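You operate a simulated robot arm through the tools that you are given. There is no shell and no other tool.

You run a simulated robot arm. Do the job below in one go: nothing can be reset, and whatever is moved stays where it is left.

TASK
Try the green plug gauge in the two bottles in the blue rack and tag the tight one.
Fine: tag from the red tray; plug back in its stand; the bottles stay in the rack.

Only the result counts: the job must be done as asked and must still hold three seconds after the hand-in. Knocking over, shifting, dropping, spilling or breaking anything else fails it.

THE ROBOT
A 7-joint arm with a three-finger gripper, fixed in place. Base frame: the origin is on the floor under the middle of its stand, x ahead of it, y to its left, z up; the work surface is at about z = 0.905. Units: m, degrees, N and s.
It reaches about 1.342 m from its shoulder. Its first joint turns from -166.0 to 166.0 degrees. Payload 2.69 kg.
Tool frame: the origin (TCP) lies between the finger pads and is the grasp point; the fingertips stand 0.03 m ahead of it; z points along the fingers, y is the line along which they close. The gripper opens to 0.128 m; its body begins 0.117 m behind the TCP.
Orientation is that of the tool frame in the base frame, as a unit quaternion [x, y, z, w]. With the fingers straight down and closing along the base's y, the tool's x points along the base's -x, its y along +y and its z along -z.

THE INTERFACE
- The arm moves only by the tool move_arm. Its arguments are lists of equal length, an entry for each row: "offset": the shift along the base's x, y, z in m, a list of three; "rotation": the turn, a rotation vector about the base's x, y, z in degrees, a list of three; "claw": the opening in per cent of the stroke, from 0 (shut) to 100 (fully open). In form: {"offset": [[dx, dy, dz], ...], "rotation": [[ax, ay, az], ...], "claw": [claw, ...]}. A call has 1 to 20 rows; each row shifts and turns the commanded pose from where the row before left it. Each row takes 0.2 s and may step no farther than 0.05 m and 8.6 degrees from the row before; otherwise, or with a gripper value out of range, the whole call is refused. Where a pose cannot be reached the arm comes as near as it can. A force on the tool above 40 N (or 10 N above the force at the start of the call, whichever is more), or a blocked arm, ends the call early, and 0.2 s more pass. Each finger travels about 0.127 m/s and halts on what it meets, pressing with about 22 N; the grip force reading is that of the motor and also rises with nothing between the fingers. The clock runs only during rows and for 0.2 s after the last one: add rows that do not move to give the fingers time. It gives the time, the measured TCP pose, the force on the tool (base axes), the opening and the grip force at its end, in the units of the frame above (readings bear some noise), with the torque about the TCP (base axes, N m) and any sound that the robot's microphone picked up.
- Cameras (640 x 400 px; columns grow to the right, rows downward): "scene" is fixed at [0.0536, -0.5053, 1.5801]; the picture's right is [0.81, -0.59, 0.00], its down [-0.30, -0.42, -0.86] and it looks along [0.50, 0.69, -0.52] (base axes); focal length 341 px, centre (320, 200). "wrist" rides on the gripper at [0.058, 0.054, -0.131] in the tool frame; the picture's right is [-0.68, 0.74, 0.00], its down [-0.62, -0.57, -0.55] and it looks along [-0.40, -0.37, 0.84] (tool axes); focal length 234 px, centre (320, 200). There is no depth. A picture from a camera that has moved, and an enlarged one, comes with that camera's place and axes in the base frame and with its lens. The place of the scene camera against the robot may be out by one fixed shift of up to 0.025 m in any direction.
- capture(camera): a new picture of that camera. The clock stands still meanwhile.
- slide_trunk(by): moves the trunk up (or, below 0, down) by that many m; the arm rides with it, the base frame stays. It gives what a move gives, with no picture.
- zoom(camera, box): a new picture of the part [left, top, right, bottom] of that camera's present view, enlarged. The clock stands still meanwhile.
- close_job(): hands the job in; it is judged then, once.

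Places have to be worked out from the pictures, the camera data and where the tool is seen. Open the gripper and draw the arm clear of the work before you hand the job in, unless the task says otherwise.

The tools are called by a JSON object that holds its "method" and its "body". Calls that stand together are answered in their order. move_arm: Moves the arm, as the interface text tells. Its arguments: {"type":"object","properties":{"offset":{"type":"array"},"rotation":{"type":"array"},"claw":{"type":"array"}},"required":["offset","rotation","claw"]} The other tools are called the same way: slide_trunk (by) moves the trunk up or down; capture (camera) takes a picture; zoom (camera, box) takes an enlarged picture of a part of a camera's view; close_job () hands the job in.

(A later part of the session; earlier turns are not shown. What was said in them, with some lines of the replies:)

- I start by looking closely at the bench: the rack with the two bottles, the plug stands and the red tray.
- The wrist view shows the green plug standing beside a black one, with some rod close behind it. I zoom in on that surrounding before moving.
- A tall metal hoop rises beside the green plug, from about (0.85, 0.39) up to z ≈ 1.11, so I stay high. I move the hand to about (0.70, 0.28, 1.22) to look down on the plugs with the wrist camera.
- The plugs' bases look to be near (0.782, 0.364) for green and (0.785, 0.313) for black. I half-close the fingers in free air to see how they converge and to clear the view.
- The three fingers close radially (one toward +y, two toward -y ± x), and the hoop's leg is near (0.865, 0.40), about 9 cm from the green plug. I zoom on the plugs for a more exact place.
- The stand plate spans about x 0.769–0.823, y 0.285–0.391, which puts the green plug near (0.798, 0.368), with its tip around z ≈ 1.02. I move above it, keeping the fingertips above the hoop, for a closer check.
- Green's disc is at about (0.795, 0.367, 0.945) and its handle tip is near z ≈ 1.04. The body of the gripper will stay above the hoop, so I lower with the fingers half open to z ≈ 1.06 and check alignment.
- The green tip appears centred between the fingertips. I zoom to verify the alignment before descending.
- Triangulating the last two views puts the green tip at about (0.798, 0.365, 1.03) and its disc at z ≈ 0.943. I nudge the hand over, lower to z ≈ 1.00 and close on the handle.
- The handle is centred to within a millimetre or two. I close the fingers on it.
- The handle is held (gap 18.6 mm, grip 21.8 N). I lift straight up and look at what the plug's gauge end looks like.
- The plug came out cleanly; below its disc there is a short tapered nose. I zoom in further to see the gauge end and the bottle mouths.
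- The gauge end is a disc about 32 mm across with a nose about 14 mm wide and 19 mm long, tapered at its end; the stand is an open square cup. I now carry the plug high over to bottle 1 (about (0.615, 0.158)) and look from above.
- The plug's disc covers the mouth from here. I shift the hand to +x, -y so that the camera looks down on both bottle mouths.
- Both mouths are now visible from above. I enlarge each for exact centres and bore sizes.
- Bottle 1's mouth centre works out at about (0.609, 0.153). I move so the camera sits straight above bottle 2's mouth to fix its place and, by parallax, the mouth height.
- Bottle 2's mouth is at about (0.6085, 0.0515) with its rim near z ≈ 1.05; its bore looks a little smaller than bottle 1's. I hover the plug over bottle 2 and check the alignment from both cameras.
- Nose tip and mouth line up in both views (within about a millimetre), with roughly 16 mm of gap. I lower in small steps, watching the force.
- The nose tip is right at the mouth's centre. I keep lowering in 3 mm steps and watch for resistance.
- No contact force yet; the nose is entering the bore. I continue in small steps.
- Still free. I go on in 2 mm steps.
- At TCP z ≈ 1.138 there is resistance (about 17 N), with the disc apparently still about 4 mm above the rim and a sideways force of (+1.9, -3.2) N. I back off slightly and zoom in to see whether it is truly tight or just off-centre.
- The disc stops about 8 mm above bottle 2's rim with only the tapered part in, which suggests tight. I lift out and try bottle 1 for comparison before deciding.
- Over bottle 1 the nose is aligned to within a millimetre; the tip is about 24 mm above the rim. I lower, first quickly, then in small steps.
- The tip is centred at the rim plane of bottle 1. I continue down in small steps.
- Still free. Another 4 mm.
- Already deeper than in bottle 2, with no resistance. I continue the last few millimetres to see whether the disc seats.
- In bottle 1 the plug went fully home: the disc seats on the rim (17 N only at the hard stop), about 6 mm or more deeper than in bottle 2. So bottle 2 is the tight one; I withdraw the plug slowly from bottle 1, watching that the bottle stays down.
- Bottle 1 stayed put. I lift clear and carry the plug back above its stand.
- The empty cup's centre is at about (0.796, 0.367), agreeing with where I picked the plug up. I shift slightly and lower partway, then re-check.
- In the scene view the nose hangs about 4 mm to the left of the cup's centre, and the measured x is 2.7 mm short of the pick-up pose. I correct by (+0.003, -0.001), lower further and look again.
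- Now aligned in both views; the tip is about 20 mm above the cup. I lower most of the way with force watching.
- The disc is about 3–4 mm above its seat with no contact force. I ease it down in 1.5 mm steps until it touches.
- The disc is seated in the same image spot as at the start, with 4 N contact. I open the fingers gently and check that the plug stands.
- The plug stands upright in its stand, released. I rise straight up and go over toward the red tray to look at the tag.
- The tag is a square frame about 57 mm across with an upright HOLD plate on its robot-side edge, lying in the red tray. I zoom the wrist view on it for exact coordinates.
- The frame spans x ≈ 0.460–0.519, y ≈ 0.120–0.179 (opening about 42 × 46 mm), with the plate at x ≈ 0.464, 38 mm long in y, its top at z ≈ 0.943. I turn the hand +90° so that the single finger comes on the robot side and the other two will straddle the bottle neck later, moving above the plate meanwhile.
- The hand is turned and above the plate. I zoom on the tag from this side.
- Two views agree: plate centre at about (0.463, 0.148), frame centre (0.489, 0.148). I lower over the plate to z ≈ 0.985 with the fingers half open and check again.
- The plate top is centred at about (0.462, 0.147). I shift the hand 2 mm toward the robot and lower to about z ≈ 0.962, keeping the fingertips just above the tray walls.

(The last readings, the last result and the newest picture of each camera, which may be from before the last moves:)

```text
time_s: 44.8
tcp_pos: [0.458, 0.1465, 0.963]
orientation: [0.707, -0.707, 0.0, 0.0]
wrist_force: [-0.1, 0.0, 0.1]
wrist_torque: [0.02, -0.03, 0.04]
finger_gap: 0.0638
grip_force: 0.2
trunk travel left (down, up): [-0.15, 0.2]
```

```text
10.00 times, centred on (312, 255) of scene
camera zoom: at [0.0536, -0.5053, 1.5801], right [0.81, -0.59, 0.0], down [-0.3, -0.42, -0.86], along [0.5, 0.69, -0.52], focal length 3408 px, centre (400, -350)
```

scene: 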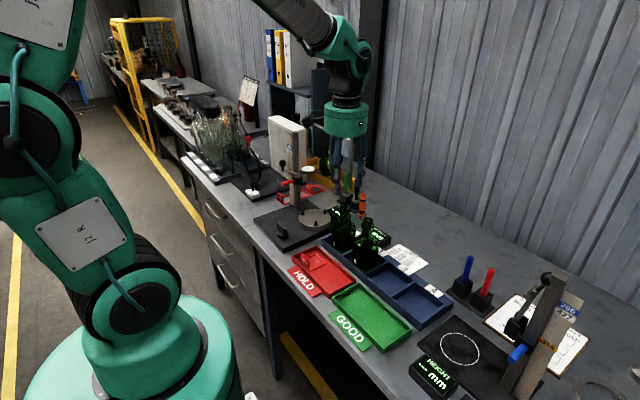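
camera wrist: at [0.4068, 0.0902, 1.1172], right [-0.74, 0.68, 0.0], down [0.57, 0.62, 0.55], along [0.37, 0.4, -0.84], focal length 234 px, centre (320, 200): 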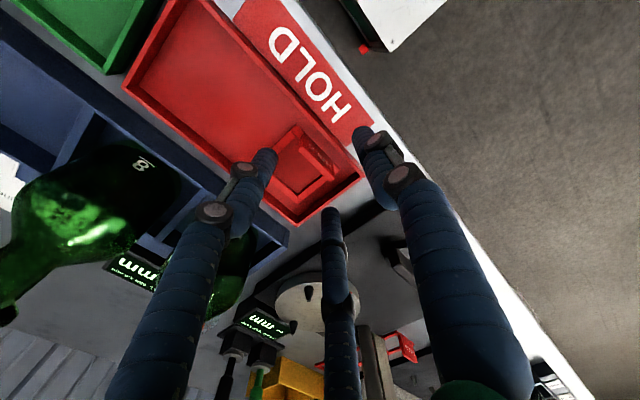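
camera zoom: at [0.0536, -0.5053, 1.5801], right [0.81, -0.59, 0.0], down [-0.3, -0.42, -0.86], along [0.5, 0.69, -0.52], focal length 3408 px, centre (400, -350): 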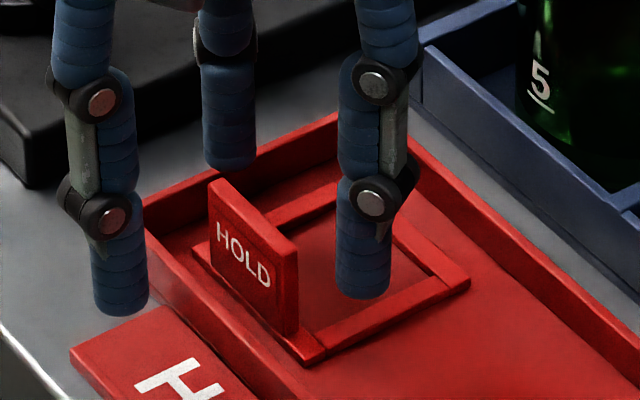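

Fingertips are about 1 cm below the plate's top and clear of the walls. I go 3 mm lower and close gradually on the plate.

{"method": "move_arm", "body": {"offset": [[0, -0.0007, -0.003], [0, 0, 0], [0, 0, 0], [0, 0, 0]], "rotation": [[0, 0, 0], [0, 0, 0], [0, 0, 0], [0, 0, 0]], "claw": [45, 35, 25, 25]}}

{"method": "zoom", "body": {"camera": "wrist", "box": [240, 110, 400, 210]}}

{"method": "zoom", "body": {"camera": "scene", "box": [280, 235, 344, 275]}}

```text
time_s: 45.8
tcp_pos: [0.4574, 0.1453, 0.9597]
orientation: [0.708, -0.706, -0.001, 0.0]
wrist_force: [-0.2, 0.7, 0.5]
wrist_torque: [0.01, 0.01, 0.01]
finger_gap: 0.0321
grip_force: 0.0
trunk travel left (down, up): [-0.15, 0.2]
```

```text
4.00 times, centred on (320, 160) of wrist
camera zoom: at [0.4033, 0.0872, 1.0905], right [-0.74, 0.68, 0.0], down [0.57, 0.62, 0.55], along [0.37, 0.4, -0.84], focal length 937 px, centre (320, 360)
```

zoom: 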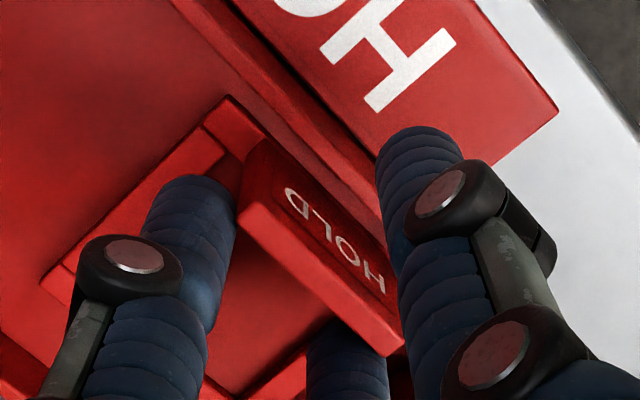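

```text
10.00 times, centred on (312, 255) of scene
camera zoom: at [0.0536, -0.5053, 1.5801], right [0.81, -0.59, 0.0], down [-0.3, -0.42, -0.86], along [0.5, 0.69, -0.52], focal length 3408 px, centre (400, -350)
```

zoom: 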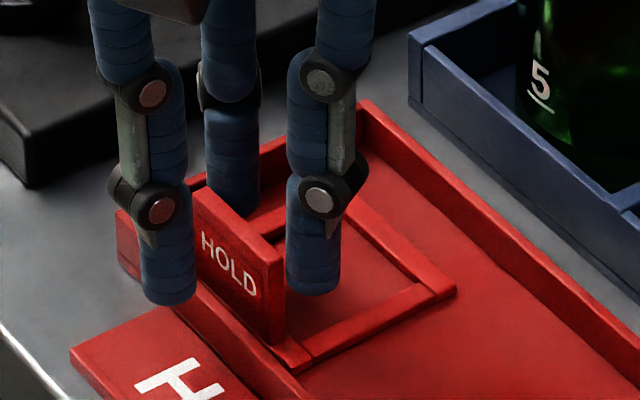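

The two forward fingers have nudged the loose tag a few mm toward the robot, as expected, and it will centre on the third finger. To leave more of the plate free below the fingertips I rise 5 mm, then close fully.

{"method": "move_arm", "body": {"offset": [[0, 0, 0.005], [0, 0, 0], [0, 0, 0], [0, 0, 0], [0, 0, 0]], "rotation": [[0, 0, 0], [0, 0, 0], [0, 0, 0], [0, 0, 0], [0, 0, 0]], "claw": [25, 18, 12, 6, 0]}}

{"method": "zoom", "body": {"camera": "wrist", "box": [240, 110, 400, 210]}}

{"method": "zoom", "body": {"camera": "scene", "box": [280, 235, 344, 275]}}

```text
time_s: 47.0
tcp_pos: [0.4577, 0.1465, 0.964]
orientation: [-0.707, 0.707, -0.001, 0.0]
wrist_force: [0.4, -0.6, 0.0]
wrist_torque: [-0.03, -0.03, 0.02]
finger_gap: 0.0114
grip_force: 21.8
trunk travel left (down, up): [-0.15, 0.2]
```

```text
4.00 times, centred on (320, 160) of wrist
camera zoom: at [0.4032, 0.0878, 1.0954], right [-0.74, 0.68, 0.0], down [0.57, 0.62, 0.55], along [0.37, 0.4, -0.84], focal length 937 px, centre (320, 360)
```

zoom: 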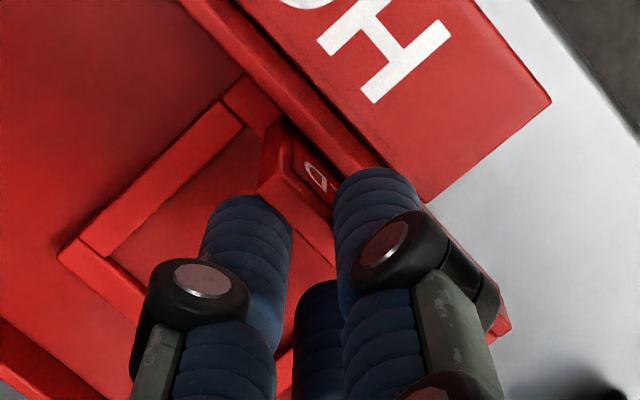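

```text
10.00 times, centred on (312, 255) of scene
camera zoom: at [0.0536, -0.5053, 1.5801], right [0.81, -0.59, 0.0], down [-0.3, -0.42, -0.86], along [0.5, 0.69, -0.52], focal length 3408 px, centre (400, -350)
```

zoom: 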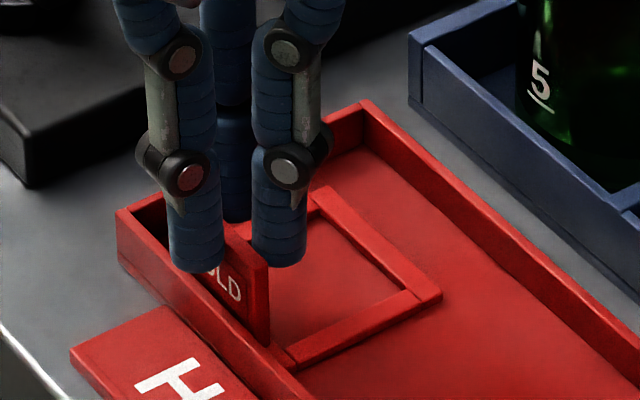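

The plate is gripped (gap 11.4 mm, 21.8 N) and the frame is still flat inside the tray. I lift straight up slowly and check how the tag hangs.

{"method": "move_arm", "body": {"offset": [[0.001, 0, 0.005], [0, 0, 0.01], [0, 0, 0.015], [0, 0, 0.02], [0, 0, 0.03], [0, 0, 0.03], [0, 0, 0.03], [0, 0, 0]], "rotation": [[0, 0, 0], [0, 0, 0], [0, 0, 0], [0, 0, 0], [0, 0, 0], [0, 0, 0], [0, 0, 0], [0, 0, 0]], "claw": [0, 0, 0, 0, 0, 0, 0, 0]}}

{"method": "capture", "body": {"camera": "wrist"}}

{"method": "zoom", "body": {"camera": "scene", "box": [260, 170, 360, 270]}}

{"method": "zoom", "body": {"camera": "wrist", "box": [240, 110, 400, 210]}}

```text
time_s: 48.8
tcp_pos: [0.4606, 0.1457, 1.1057]
orientation: [-0.707, 0.708, 0.001, 0.0]
wrist_force: [-0.2, 0.2, -0.8]
wrist_torque: [0.01, -0.03, 0.02]
finger_gap: 0.0114
grip_force: 21.8
trunk travel left (down, up): [-0.15, 0.2]
```

```text
taken
camera wrist: at [0.4051, 0.0881, 1.2369], right [-0.74, 0.68, 0.0], down [0.57, 0.62, 0.55], along [0.37, 0.4, -0.84], focal length 234 px, centre (320, 200)
```

wrist: 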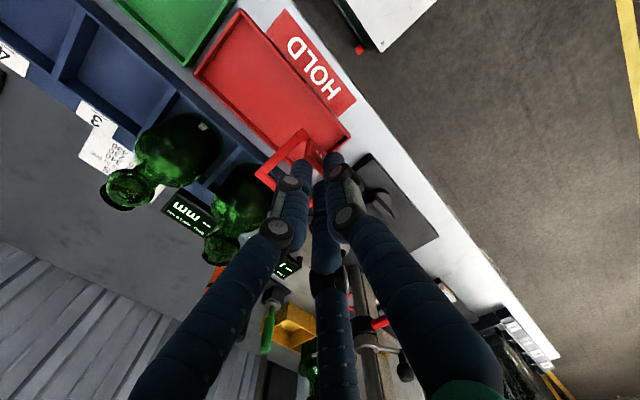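

```text
4.00 times, centred on (310, 220) of scene
camera zoom: at [0.0536, -0.5053, 1.5801], right [0.81, -0.59, 0.0], down [-0.3, -0.42, -0.86], along [0.5, 0.69, -0.52], focal length 1363 px, centre (360, 120)
```

zoom: 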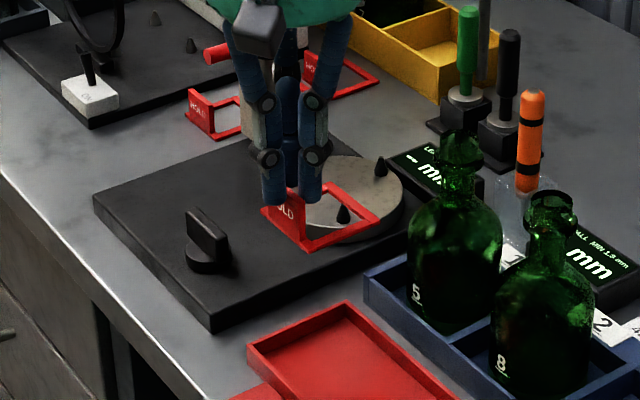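

```text
4.00 times, centred on (320, 160) of wrist
camera zoom: at [0.4051, 0.0881, 1.2369], right [-0.74, 0.68, 0.0], down [0.57, 0.62, 0.55], along [0.37, 0.4, -0.84], focal length 937 px, centre (320, 360)
```

zoom: 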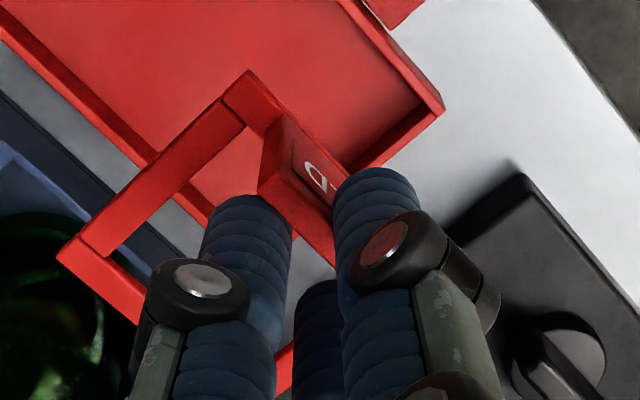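

The tag came up level and looks the same in the hand as in the tray; its opening's centre is about 21 mm ahead (+x) of the TCP. I raise it above the rim level and carry it over bottle 2.

{"method": "move_arm", "body": {"offset": [[0, 0, 0.037], [0, 0, 0.037], [0.0316, -0.0237, 0], [0.0316, -0.0237, 0], [0.0316, -0.0237, 0], [0.0316, -0.0237, 0], [0, 0, 0], [0, 0, 0]], "rotation": [[0, 0, 0], [0, 0, 0], [0, 0, 0], [0, 0, 0], [0, 0, 0], [0, 0, 0], [0, 0, 0], [0, 0, 0]], "claw": [0, 0, 0, 0, 0, 0, 0, 0]}}

{"method": "capture", "body": {"camera": "wrist"}}

{"method": "zoom", "body": {"camera": "wrist", "box": [240, 110, 400, 210]}}

{"method": "zoom", "body": {"camera": "scene", "box": [320, 160, 416, 220]}}

```text
time_s: 50.6
tcp_pos: [0.5849, 0.0496, 1.178]
orientation: [-0.707, 0.707, 0.0, 0.001]
wrist_force: [0.3, -0.6, -1.1]
wrist_torque: [0.0, -0.02, -0.01]
finger_gap: 0.0115
grip_force: 21.5
trunk travel left (down, up): [-0.15, 0.2]
```

```text
taken
camera wrist: at [0.5299, -0.0081, 1.3101], right [-0.74, 0.68, 0.0], down [0.57, 0.62, 0.55], along [0.37, 0.4, -0.84], focal length 234 px, centre (320, 200)
```

wrist: 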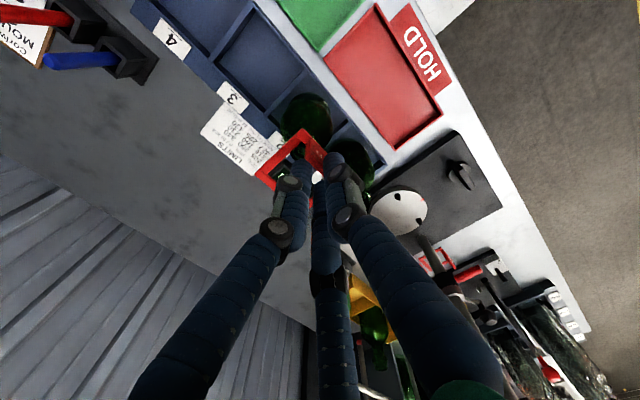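

```text
4.00 times, centred on (320, 160) of wrist
camera zoom: at [0.5299, -0.0081, 1.3101], right [-0.74, 0.68, 0.0], down [0.57, 0.62, 0.55], along [0.37, 0.4, -0.84], focal length 937 px, centre (320, 360)
```

zoom: 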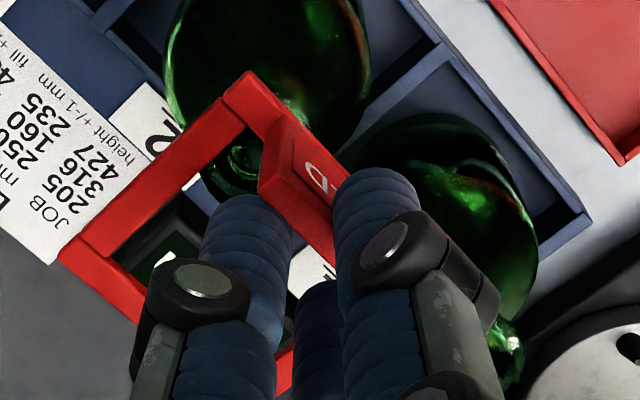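

```text
6.67 times, centred on (368, 190) of scene
camera zoom: at [0.0536, -0.5053, 1.5801], right [0.81, -0.59, 0.0], down [-0.3, -0.42, -0.86], along [0.5, 0.69, -0.52], focal length 2272 px, centre (0, 267)
```

zoom: 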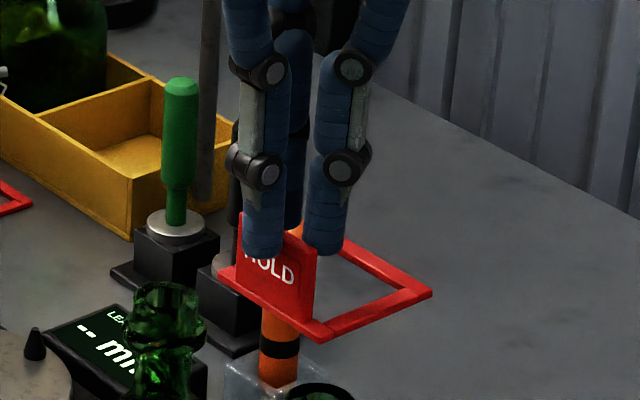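

Through the tag's opening I can see bottle 2's mouth. I enlarge both views for alignment.

{"method": "zoom", "body": {"camera": "wrist", "box": [255, 120, 335, 170]}}

{"method": "zoom", "body": {"camera": "scene", "box": [335, 180, 399, 235]}}

```text
8.00 times, centred on (295, 145) of wrist
camera zoom: at [0.5299, -0.0081, 1.3101], right [-0.74, 0.68, 0.0], down [0.57, 0.62, 0.55], along [0.37, 0.4, -0.84], focal length 1873 px, centre (520, 640)
```

zoom: 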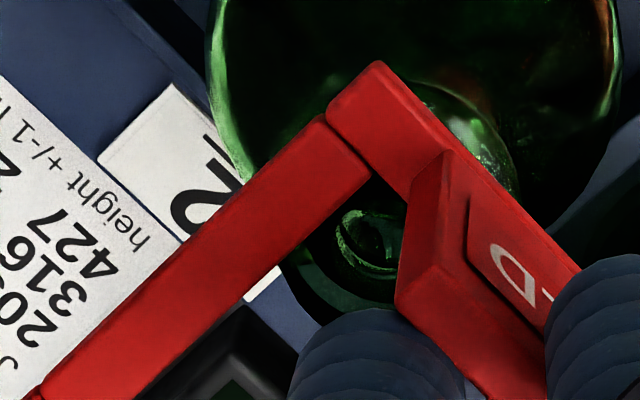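

```text
7.27 times, centred on (367, 208) of scene
camera zoom: at [0.0536, -0.5053, 1.5801], right [0.81, -0.59, 0.0], down [-0.3, -0.42, -0.86], along [0.5, 0.69, -0.52], focal length 2479 px, centre (-22, 146)
```

zoom: 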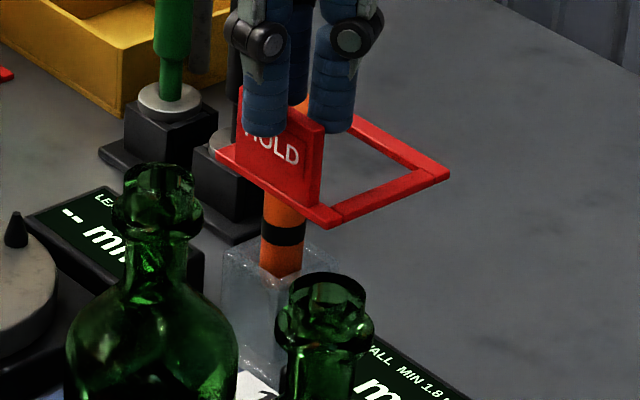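

The mouth is half hidden by the tag. I shift the hand by (+0.055, +0.05) at this safe height to view bottle 2's mouth straight from above, so I can place it exactly.

{"method": "move_arm", "body": {"offset": [[0.0275, 0.025, 0], [0.0275, 0.025, 0], [0, 0, 0], [0, 0, 0]], "rotation": [[0, 0, 0], [0, 0, 0], [0, 0, 0], [0, 0, 0]], "claw": [0, 0, 0, 0]}}

{"method": "zoom", "body": {"camera": "wrist", "box": [260, 10, 388, 90]}}

{"method": "zoom", "body": {"camera": "wrist", "box": [285, 25, 349, 65]}}

```text
time_s: 51.6
tcp_pos: [0.6403, 0.1009, 1.1787]
orientation: [0.707, -0.707, 0.0, 0.0]
wrist_force: [-0.1, 0.2, 0.4]
wrist_torque: [0.02, -0.03, -0.05]
finger_gap: 0.0111
grip_force: 22.0
trunk travel left (down, up): [-0.15, 0.2]
```

```text
5.00 times, centred on (324, 50) of wrist
camera zoom: at [0.5858, 0.0432, 1.3096], right [-0.74, 0.68, 0.0], down [0.57, 0.62, 0.55], along [0.37, 0.4, -0.84], focal length 1171 px, centre (300, 950)
```

zoom: 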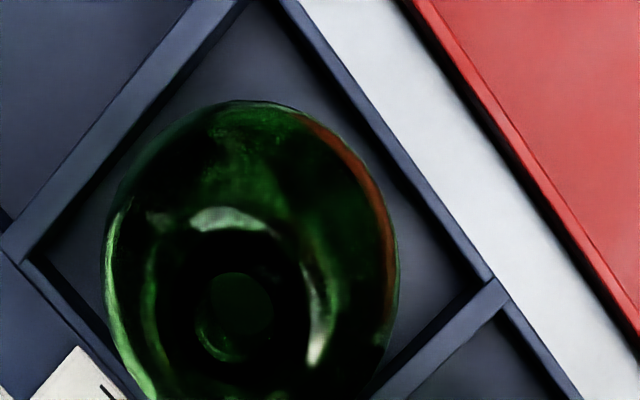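

```text
10.00 times, centred on (317, 45) of wrist
camera zoom: at [0.5858, 0.0432, 1.3096], right [-0.74, 0.68, 0.0], down [0.57, 0.62, 0.55], along [0.37, 0.4, -0.84], focal length 2342 px, centre (350, 1750)
```

zoom: 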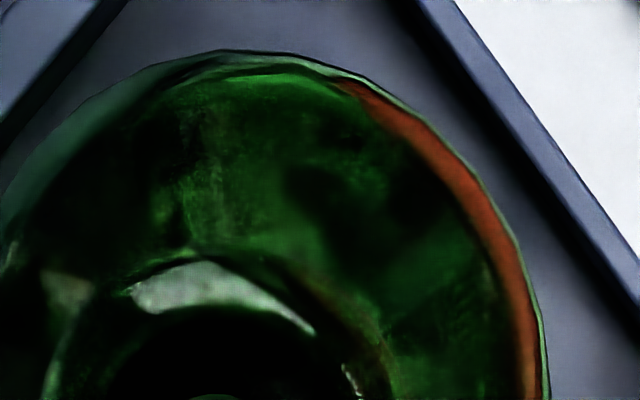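

{"method": "zoom", "body": {"camera": "wrist", "box": [275, 53, 339, 93]}}

{"method": "zoom", "body": {"camera": "wrist", "box": [240, 20, 400, 120]}}

```text
10.00 times, centred on (307, 73) of wrist
camera zoom: at [0.5858, 0.0432, 1.3096], right [-0.74, 0.68, 0.0], down [0.57, 0.62, 0.55], along [0.37, 0.4, -0.84], focal length 2342 px, centre (450, 1470)
```

zoom: 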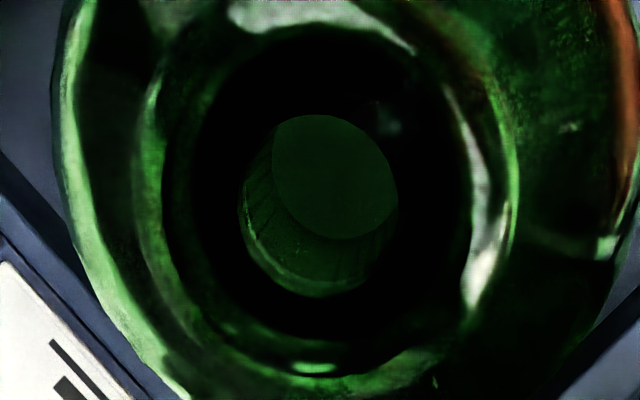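

```text
4.00 times, centred on (320, 70) of wrist
camera zoom: at [0.5858, 0.0432, 1.3096], right [-0.74, 0.68, 0.0], down [0.57, 0.62, 0.55], along [0.37, 0.4, -0.84], focal length 937 px, centre (320, 720)
```

zoom: 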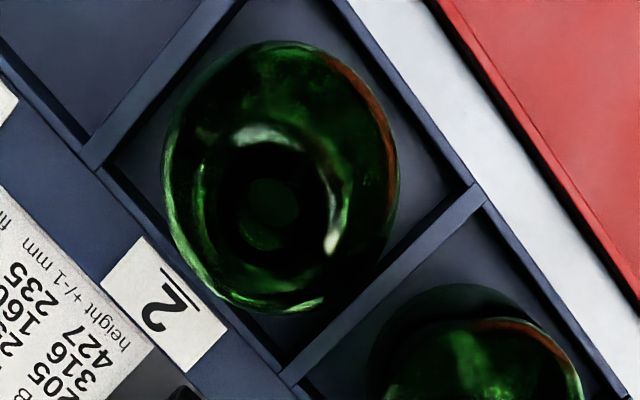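

Bottle 2's mouth centre is at about (0.6085, 0.050). I go back over it with a 1.5 mm correction and lower until the frame is about 2 cm above the rim, where parallax is small.

{"method": "move_arm", "body": {"offset": [[-0.027, -0.0255, 0], [-0.0265, -0.0255, 0], [0, 0, -0.015], [0, 0, -0.015], [0, 0, 0], [0, 0, 0]], "rotation": [[0, 0, 0], [0, 0, 0], [0, 0, 0], [0, 0, 0], [0, 0, 0], [0, 0, 0]], "claw": [0, 0, 0, 0, 0, 0]}}

{"method": "zoom", "body": {"camera": "scene", "box": [340, 190, 396, 225]}}

{"method": "zoom", "body": {"camera": "wrist", "box": [255, 115, 335, 165]}}

```text
time_s: 53.0
tcp_pos: [0.5851, 0.051, 1.1495]
orientation: [0.707, -0.707, 0.0, 0.001]
wrist_force: [-0.4, -0.1, -0.8]
wrist_torque: [-0.03, -0.04, -0.01]
finger_gap: 0.0114
grip_force: 21.9
trunk travel left (down, up): [-0.15, 0.2]
```

```text
11.43 times, centred on (368, 208) of scene
camera zoom: at [0.0536, -0.5053, 1.5801], right [0.81, -0.59, 0.0], down [-0.3, -0.42, -0.86], along [0.5, 0.69, -0.52], focal length 3895 px, centre (-229, 114)
```

zoom: 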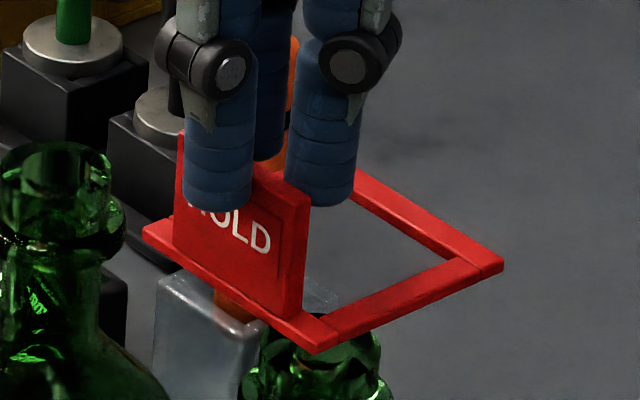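

```text
8.00 times, centred on (295, 140) of wrist
camera zoom: at [0.5312, -0.0081, 1.2804], right [-0.74, 0.68, 0.0], down [0.57, 0.62, 0.55], along [0.37, 0.4, -0.84], focal length 1873 px, centre (520, 680)
```

zoom: 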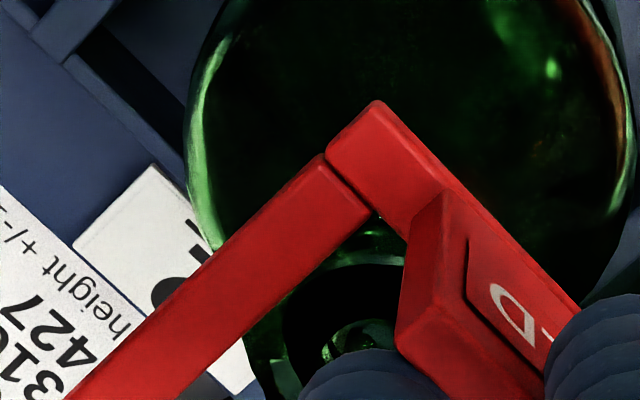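

At this height the frame needs about +2.5 mm in x and +1 mm in y to be concentric with the mouth. I apply that and lower 18 mm to just above the rim.

{"method": "move_arm", "body": {"offset": [[0.0025, 0.001, -0.006], [0, 0, -0.006], [0, 0, -0.006], [0, 0, 0], [0, 0, 0]], "rotation": [[0, 0, 0], [0, 0, 0], [0, 0, 0], [0, 0, 0], [0, 0, 0]], "claw": [0, 0, 0, 0, 0]}}

{"method": "zoom", "body": {"camera": "scene", "box": [340, 195, 396, 230]}}

{"method": "zoom", "body": {"camera": "wrist", "box": [255, 115, 335, 165]}}

{"method": "zoom", "body": {"camera": "wrist", "box": [240, 110, 400, 210]}}

```text
time_s: 54.2
tcp_pos: [0.5886, 0.0511, 1.1305]
orientation: [0.707, -0.707, 0.0, 0.0]
wrist_force: [-0.2, 1.0, -1.5]
wrist_torque: [0.06, 0.01, -0.01]
finger_gap: 0.0114
grip_force: 22.5
trunk travel left (down, up): [-0.15, 0.2]
```

```text
11.43 times, centred on (368, 212) of scene
camera zoom: at [0.0536, -0.5053, 1.5801], right [0.81, -0.59, 0.0], down [-0.3, -0.42, -0.86], along [0.5, 0.69, -0.52], focal length 3895 px, centre (-229, 57)
```

zoom: 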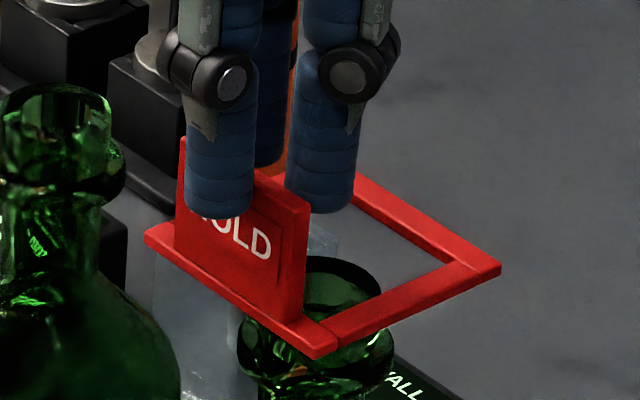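

```text
8.00 times, centred on (295, 140) of wrist
camera zoom: at [0.5342, -0.0069, 1.2612], right [-0.74, 0.68, 0.0], down [0.57, 0.62, 0.55], along [0.37, 0.4, -0.84], focal length 1873 px, centre (520, 680)
```

zoom: 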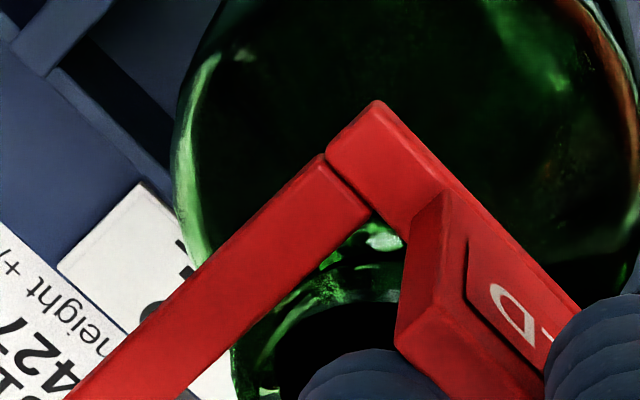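

```text
4.00 times, centred on (320, 160) of wrist
camera zoom: at [0.5342, -0.0069, 1.2612], right [-0.74, 0.68, 0.0], down [0.57, 0.62, 0.55], along [0.37, 0.4, -0.84], focal length 937 px, centre (320, 360)
```

zoom: 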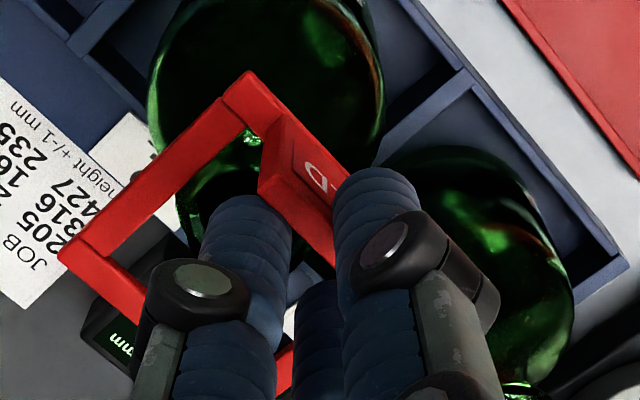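

The opening now looks concentric with the lip in both views, about 8 mm above it. I lower 14 mm so the frame passes the lip, watching the force.

{"method": "move_arm", "body": {"offset": [[0, 0, -0.004], [0, 0, -0.004], [0, 0, -0.003], [0, 0, -0.003], [0, 0, 0], [0, 0, 0]], "rotation": [[0, 0, 0], [0, 0, 0], [0, 0, 0], [0, 0, 0], [0, 0, 0], [0, 0, 0]], "claw": [0, 0, 0, 0, 0, 0]}}

{"method": "zoom", "body": {"camera": "scene", "box": [340, 195, 396, 230]}}

{"method": "zoom", "body": {"camera": "wrist", "box": [240, 110, 400, 210]}}

```text
time_s: 55.6
tcp_pos: [0.5882, 0.0507, 1.116]
orientation: [-0.707, 0.708, 0.0, 0.0]
wrist_force: [0.7, -1.2, -0.1]
wrist_torque: [0.01, -0.01, 0.0]
finger_gap: 0.0112
grip_force: 22.3
trunk travel left (down, up): [-0.15, 0.2]
```

```text
11.43 times, centred on (368, 212) of scene
camera zoom: at [0.0536, -0.5053, 1.5801], right [0.81, -0.59, 0.0], down [-0.3, -0.42, -0.86], along [0.5, 0.69, -0.52], focal length 3895 px, centre (-229, 57)
```

zoom: 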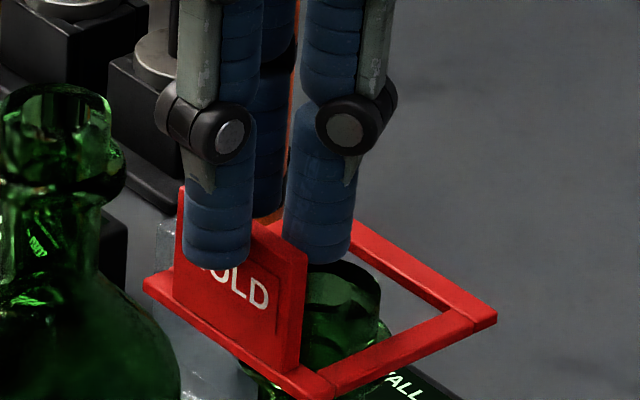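

```text
4.00 times, centred on (320, 160) of wrist
camera zoom: at [0.5345, -0.0071, 1.2472], right [-0.74, 0.68, 0.0], down [0.57, 0.62, 0.55], along [0.37, 0.4, -0.84], focal length 937 px, centre (320, 360)
```

zoom: 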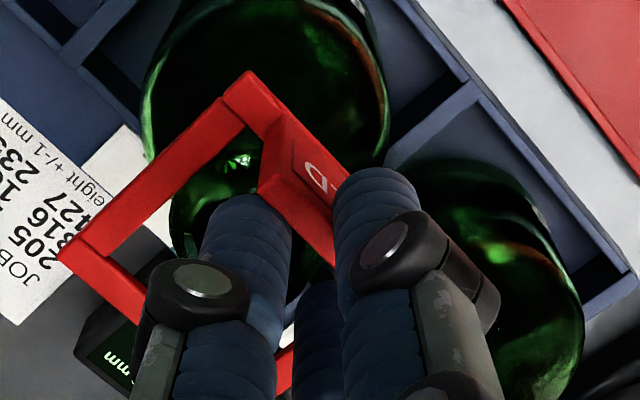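

{"method": "zoom", "body": {"camera": "wrist", "box": [255, 125, 335, 175]}}

{"method": "zoom", "body": {"camera": "scene", "box": [348, 205, 388, 230]}}

```text
8.00 times, centred on (295, 150) of wrist
camera zoom: at [0.5345, -0.0071, 1.2472], right [-0.74, 0.68, 0.0], down [0.57, 0.62, 0.55], along [0.37, 0.4, -0.84], focal length 1873 px, centre (520, 600)
```

zoom: 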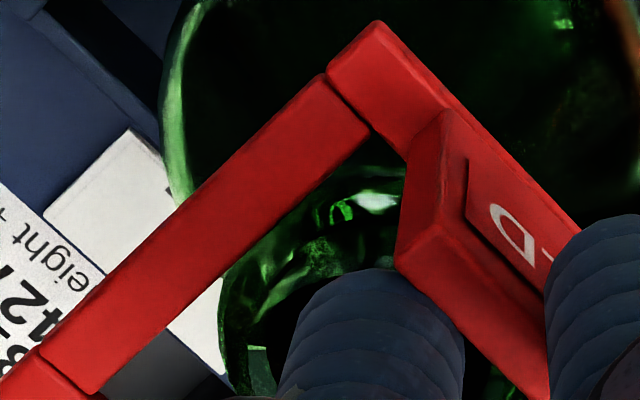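

```text
16.00 times, centred on (368, 218) of scene
camera zoom: at [0.0536, -0.5053, 1.5801], right [0.81, -0.59, 0.0], down [-0.3, -0.42, -0.86], along [0.5, 0.69, -0.52], focal length 5453 px, centre (-448, -80)
```

zoom: 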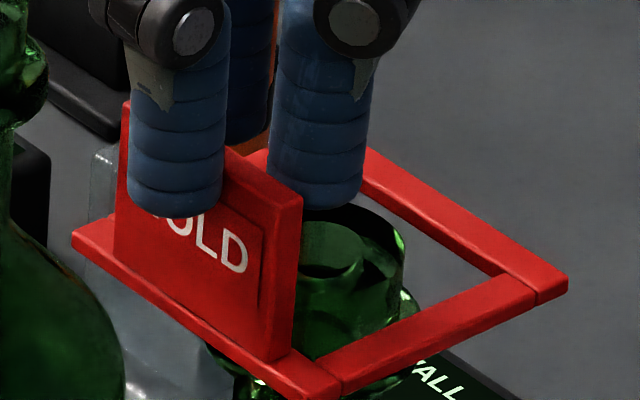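

Comparing the straight-down fix of the mouth with the frame's position, and the scene view, both suggest the frame sits about 3 mm too far along (+x,+y). I shift by (-0.0013, -0.0026), then lower 6 mm more and look.

{"method": "move_arm", "body": {"offset": [[-0.0013, -0.0026, 0], [0, 0, -0.003], [0, 0, -0.003], [0, 0, 0], [0, 0, 0]], "rotation": [[0, 0, 0], [0, 0, 0], [0, 0, 0], [0, 0, 0], [0, 0, 0]], "claw": [0, 0, 0, 0, 0]}}

{"method": "zoom", "body": {"camera": "scene", "box": [348, 205, 388, 230]}}

{"method": "zoom", "body": {"camera": "wrist", "box": [255, 125, 335, 175]}}

```text
time_s: 56.8
tcp_pos: [0.586, 0.0483, 1.1103]
orientation: [-0.707, 0.707, 0.0, 0.0]
wrist_force: [0.1, -0.7, -0.6]
wrist_torque: [-0.02, 0.01, 0.01]
finger_gap: 0.0114
grip_force: 22.4
trunk travel left (down, up): [-0.15, 0.2]
```

```text
16.00 times, centred on (368, 218) of scene
camera zoom: at [0.0536, -0.5053, 1.5801], right [0.81, -0.59, 0.0], down [-0.3, -0.42, -0.86], along [0.5, 0.69, -0.52], focal length 5453 px, centre (-448, -80)
```

zoom: 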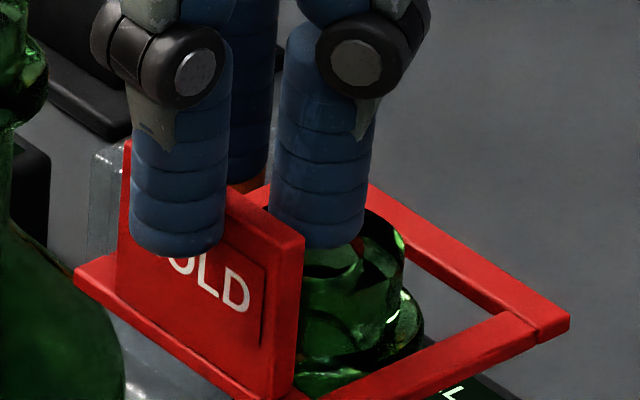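

```text
8.00 times, centred on (295, 150) of wrist
camera zoom: at [0.5329, -0.0099, 1.2414], right [-0.74, 0.68, 0.0], down [0.57, 0.62, 0.55], along [0.37, 0.4, -0.84], focal length 1873 px, centre (520, 600)
```

zoom: 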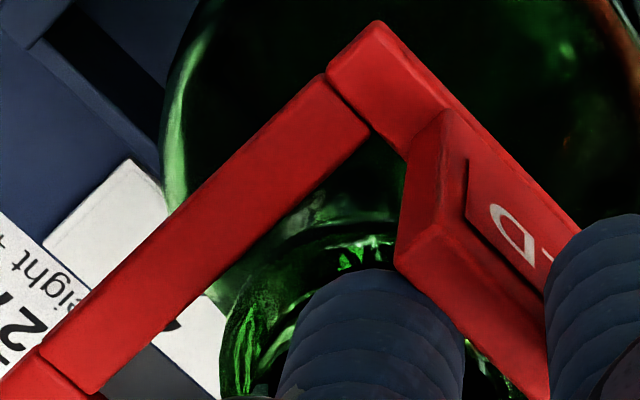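

The lip is through the opening and the collar appears well inside it. I continue in 3 mm steps past the collar, watching for contact.

{"method": "move_arm", "body": {"offset": [[0, 0, -0.002], [0, 0, -0.002], [0, 0, -0.002], [0, 0, 0]], "rotation": [[0, 0, 0], [0, 0, 0], [0, 0, 0], [0, 0, 0]], "claw": [0, 0, 0, 0]}}

{"method": "zoom", "body": {"camera": "scene", "box": [348, 207, 388, 232]}}

{"method": "zoom", "body": {"camera": "wrist", "box": [255, 125, 335, 175]}}

```text
time_s: 57.8
tcp_pos: [0.588, 0.048, 1.104]
orientation: [0.707, -0.707, 0.0, 0.0]
wrist_force: [-0.4, -0.1, 0.5]
wrist_torque: [-0.01, 0.05, -0.02]
finger_gap: 0.0112
grip_force: 22.0
trunk travel left (down, up): [-0.15, 0.2]
```

```text
16.00 times, centred on (368, 220) of scene
camera zoom: at [0.0536, -0.5053, 1.5801], right [0.81, -0.59, 0.0], down [-0.3, -0.42, -0.86], along [0.5, 0.69, -0.52], focal length 5453 px, centre (-448, -112)
```

zoom: 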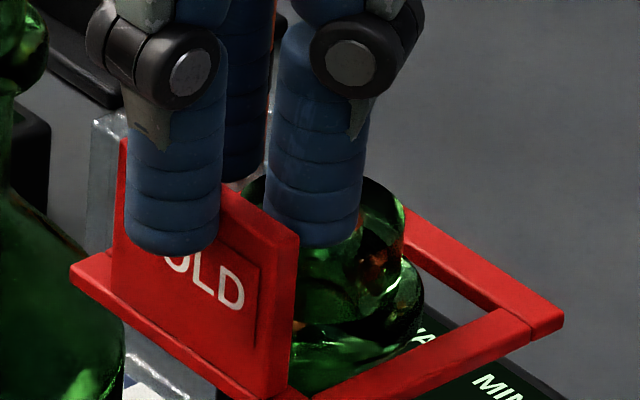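

```text
8.00 times, centred on (295, 150) of wrist
camera zoom: at [0.5327, -0.0094, 1.2351], right [-0.74, 0.68, 0.0], down [0.57, 0.62, 0.55], along [0.37, 0.4, -0.84], focal length 1873 px, centre (520, 600)
```

zoom: 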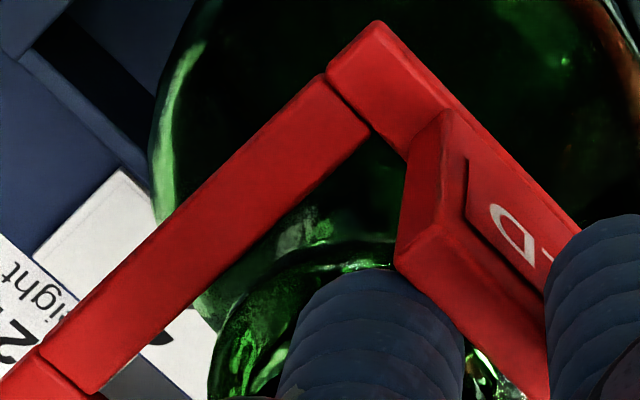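

The frame is level with the collar with no contact. The fingertips can still come down about 7 mm before meeting the lip, so I lower in 2 mm steps with checks.

{"method": "move_arm", "body": {"offset": [[0, 0, -0.002], [0, 0, -0.002], [0, 0, 0]], "rotation": [[0, 0, 0], [0, 0, 0], [0, 0, 0]], "claw": [0, 0, 0]}}

{"method": "zoom", "body": {"camera": "scene", "box": [348, 207, 388, 232]}}

```text
time_s: 58.6
tcp_pos: [0.588, 0.0488, 1.1]
orientation: [-0.707, 0.707, 0.0, 0.0]
wrist_force: [0.6, 0.5, -1.1]
wrist_torque: [-0.02, 0.0, 0.02]
finger_gap: 0.0116
grip_force: 22.1
trunk travel left (down, up): [-0.15, 0.2]
```

```text
16.00 times, centred on (368, 220) of scene
camera zoom: at [0.0536, -0.5053, 1.5801], right [0.81, -0.59, 0.0], down [-0.3, -0.42, -0.86], along [0.5, 0.69, -0.52], focal length 5453 px, centre (-448, -112)
```

zoom: 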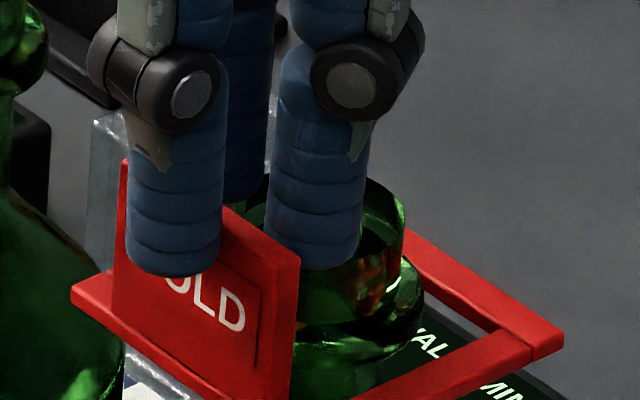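

Still no contact, and the frame is now just below the collar. One more 3 mm in small steps.

{"method": "move_arm", "body": {"offset": [[0, 0, -0.0015], [0, 0, -0.0015], [0, 0, 0]], "rotation": [[0, 0, 0], [0, 0, 0], [0, 0, 0]], "claw": [0, 0, 0]}}

{"method": "zoom", "body": {"camera": "scene", "box": [348, 207, 388, 232]}}

{"method": "zoom", "body": {"camera": "wrist", "box": [240, 110, 400, 210]}}

```text
time_s: 59.4
tcp_pos: [0.5876, 0.0489, 1.0962]
orientation: [-0.706, 0.708, 0.0, 0.0]
wrist_force: [-0.1, -0.1, -0.6]
wrist_torque: [0.0, 0.03, -0.03]
finger_gap: 0.0113
grip_force: 22.5
trunk travel left (down, up): [-0.15, 0.2]
```

```text
16.00 times, centred on (368, 220) of scene
camera zoom: at [0.0536, -0.5053, 1.5801], right [0.81, -0.59, 0.0], down [-0.3, -0.42, -0.86], along [0.5, 0.69, -0.52], focal length 5453 px, centre (-448, -112)
```

zoom: 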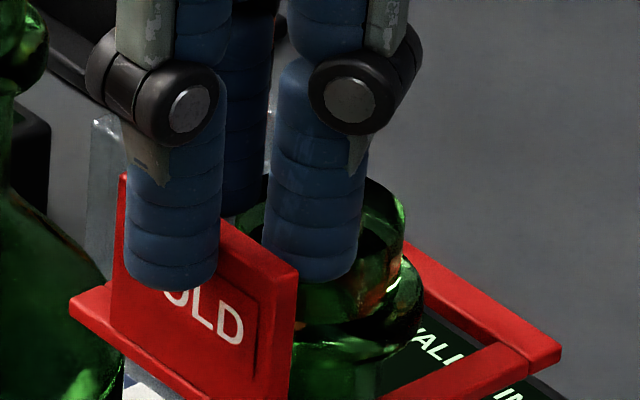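

```text
4.00 times, centred on (320, 160) of wrist
camera zoom: at [0.5331, -0.0094, 1.2279], right [-0.74, 0.68, 0.0], down [0.57, 0.62, 0.55], along [0.37, 0.4, -0.84], focal length 937 px, centre (320, 360)
```

zoom: 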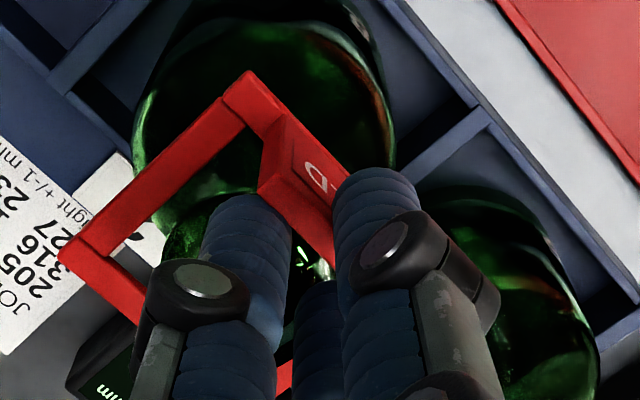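

The frame hangs just below the collar around the neck, and the fingertips are about at lip height; going lower would put the fingers against the lip. I raise 2 mm for safety and release so the tag slides down the neck onto the shoulder.

{"method": "move_arm", "body": {"offset": [[0, 0, 0.001], [0, 0, 0], [0, 0, 0], [0, 0, 0], [0, 0, 0]], "rotation": [[0, 0, 0], [0, 0, 0], [0, 0, 0], [0, 0, 0], [0, 0, 0]], "claw": [0, 30, 50, 50, 50]}}

{"method": "zoom", "body": {"camera": "scene", "box": [320, 190, 416, 250]}}

{"method": "zoom", "body": {"camera": "wrist", "box": [240, 90, 400, 190]}}

```text
time_s: 60.6
tcp_pos: [0.5879, 0.0489, 1.0984]
orientation: [-0.706, 0.708, 0.0, 0.001]
wrist_force: [0.8, -0.3, -0.6]
wrist_torque: [0.04, 0.0, 0.02]
finger_gap: 0.0642
grip_force: 0.0
trunk travel left (down, up): [-0.15, 0.2]
```

```text
6.67 times, centred on (368, 220) of scene
camera zoom: at [0.0536, -0.5053, 1.5801], right [0.81, -0.59, 0.0], down [-0.3, -0.42, -0.86], along [0.5, 0.69, -0.52], focal length 2272 px, centre (0, 67)
```

zoom: 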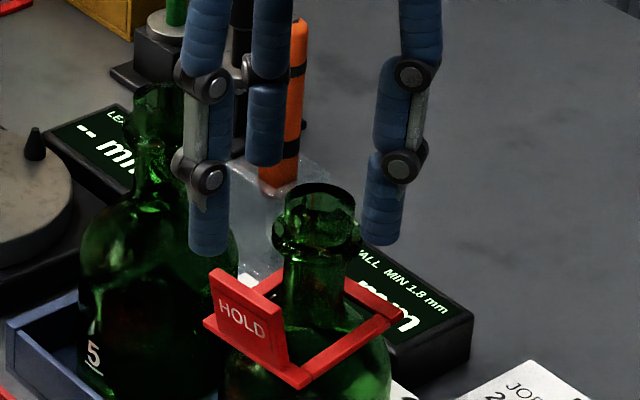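

```text
4.00 times, centred on (320, 140) of wrist
camera zoom: at [0.5332, -0.0096, 1.2295], right [-0.74, 0.68, 0.0], down [0.57, 0.62, 0.55], along [0.37, 0.4, -0.84], focal length 937 px, centre (320, 440)
```

zoom: 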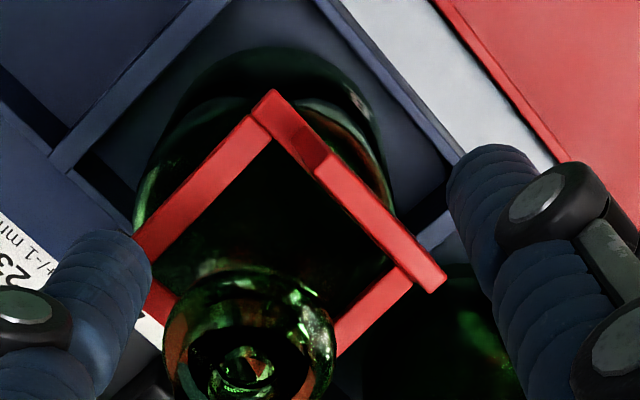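

The tag slid down and rests around bottle 2's neck on its shoulder; both bottles are upright. I raise the hand straight up and draw it clear.

{"method": "move_arm", "body": {"offset": [[0, 0, 0.01], [0, 0, 0.03], [0, 0, 0.04], [0, 0, 0.04], [0, 0, 0.04], [0, 0, 0.04], [-0.03, -0.03, 0.02], [-0.03, -0.03, 0], [-0.03, -0.03, 0], [0, 0, 0], [0, 0, 0]], "rotation": [[0, 0, 0], [0, 0, 0], [0, 0, 0], [0, 0, 0], [0, 0, 0], [0, 0, 0], [0, 0, 0], [0, 0, 0], [0, 0, 0], [0, 0, 0], [0, 0, 0]], "claw": [50, 50, 50, 50, 50, 60, 80, 100, 100, 100, 100]}}

{"method": "capture", "body": {"camera": "scene"}}

{"method": "zoom", "body": {"camera": "scene", "box": [310, 160, 422, 260]}}

{"method": "zoom", "body": {"camera": "scene", "box": [270, 150, 390, 225]}}

{"method": "capture", "body": {"camera": "wrist"}}

```text
time_s: 63.0
tcp_pos: [0.4999, -0.0429, 1.3146]
orientation: [-0.707, 0.707, 0.0, -0.001]
wrist_force: [-0.2, -0.2, 0.3]
wrist_torque: [-0.01, 0.03, 0.02]
finger_gap: 0.1279
grip_force: 0.0
trunk travel left (down, up): [-0.15, 0.2]
```

```text
taken
```

scene: 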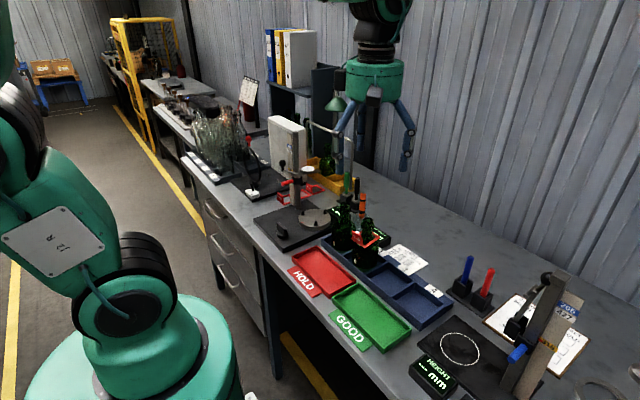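

```text
4.00 times, centred on (366, 210) of scene
camera zoom: at [0.0536, -0.5053, 1.5801], right [0.81, -0.59, 0.0], down [-0.3, -0.42, -0.86], along [0.5, 0.69, -0.52], focal length 1363 px, centre (136, 160)
```

zoom: 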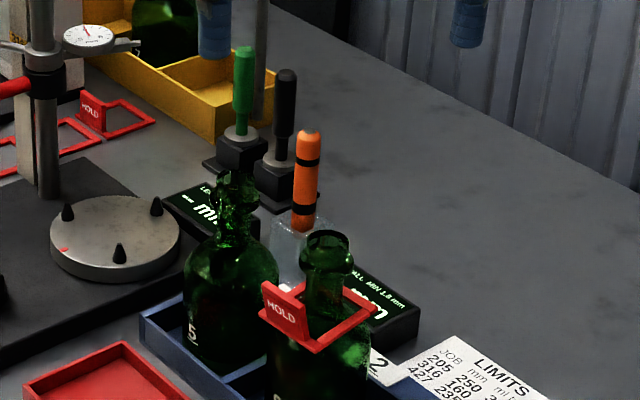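

```text
5.33 times, centred on (330, 188) of scene
camera zoom: at [0.0536, -0.5053, 1.5801], right [0.81, -0.59, 0.0], down [-0.3, -0.42, -0.86], along [0.5, 0.69, -0.52], focal length 1818 px, centre (267, 267)
```

zoom: 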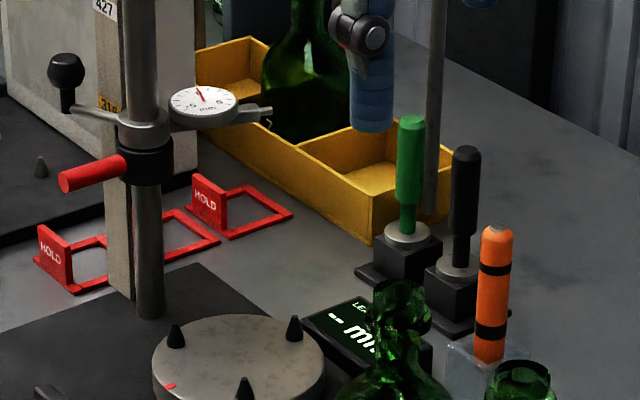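

```text
taken
camera wrist: at [0.4446, -0.1005, 1.4464], right [-0.74, 0.68, 0.0], down [0.57, 0.62, 0.55], along [0.37, 0.4, -0.84], focal length 234 px, centre (320, 200)
```

wrist: 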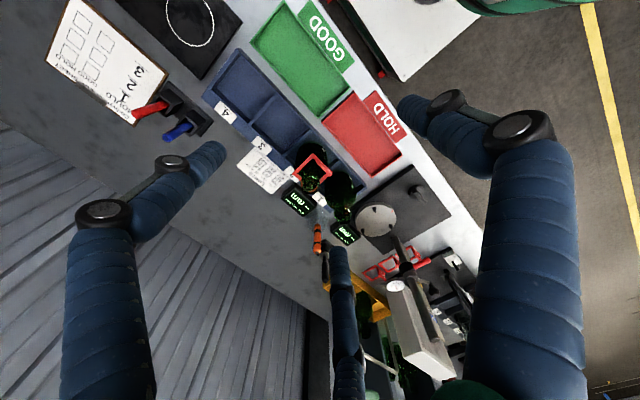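

Final views show:
- the green plug upright in its stand
- both bottles upright in the rack
- the HOLD tag from the red tray sitting around bottle 2's neck, the one where the plug stopped short
- the open hand well clear

I hand the job in.

{"method": "close_job", "body": {}}

```text
The job is handed in.
```

I tried the green plug in both bottles. The one in slot 2 (marked 8) is tight, and it now carries the HOLD tag from the red tray.

- **Bottle in slot 1 (marked 5):** the plug went all the way in, until its disc sat on the rim. There was no real resistance before that.
- **Bottle in slot 2 (marked 8):** the plug stopped with its disc still about 4 to 8 mm above the rim, at about 17 N. The force was almost straight up, so it was jammed, not just off-centre. From above, its bore also looked narrower, roughly 15–16 mm against about 19 mm for the other bottle.
- **Tag:** I lowered it around the neck until the fingers reached lip height, then let it slide the last 4 cm or so onto the shoulder. It came to rest there.

In the last pictures the plug was upright in its own stand and both bottles were standing in the rack. The hand was open and clear before I handed the job in. While being tried, bottle 1 may have moved a millimetre or so within its slot.
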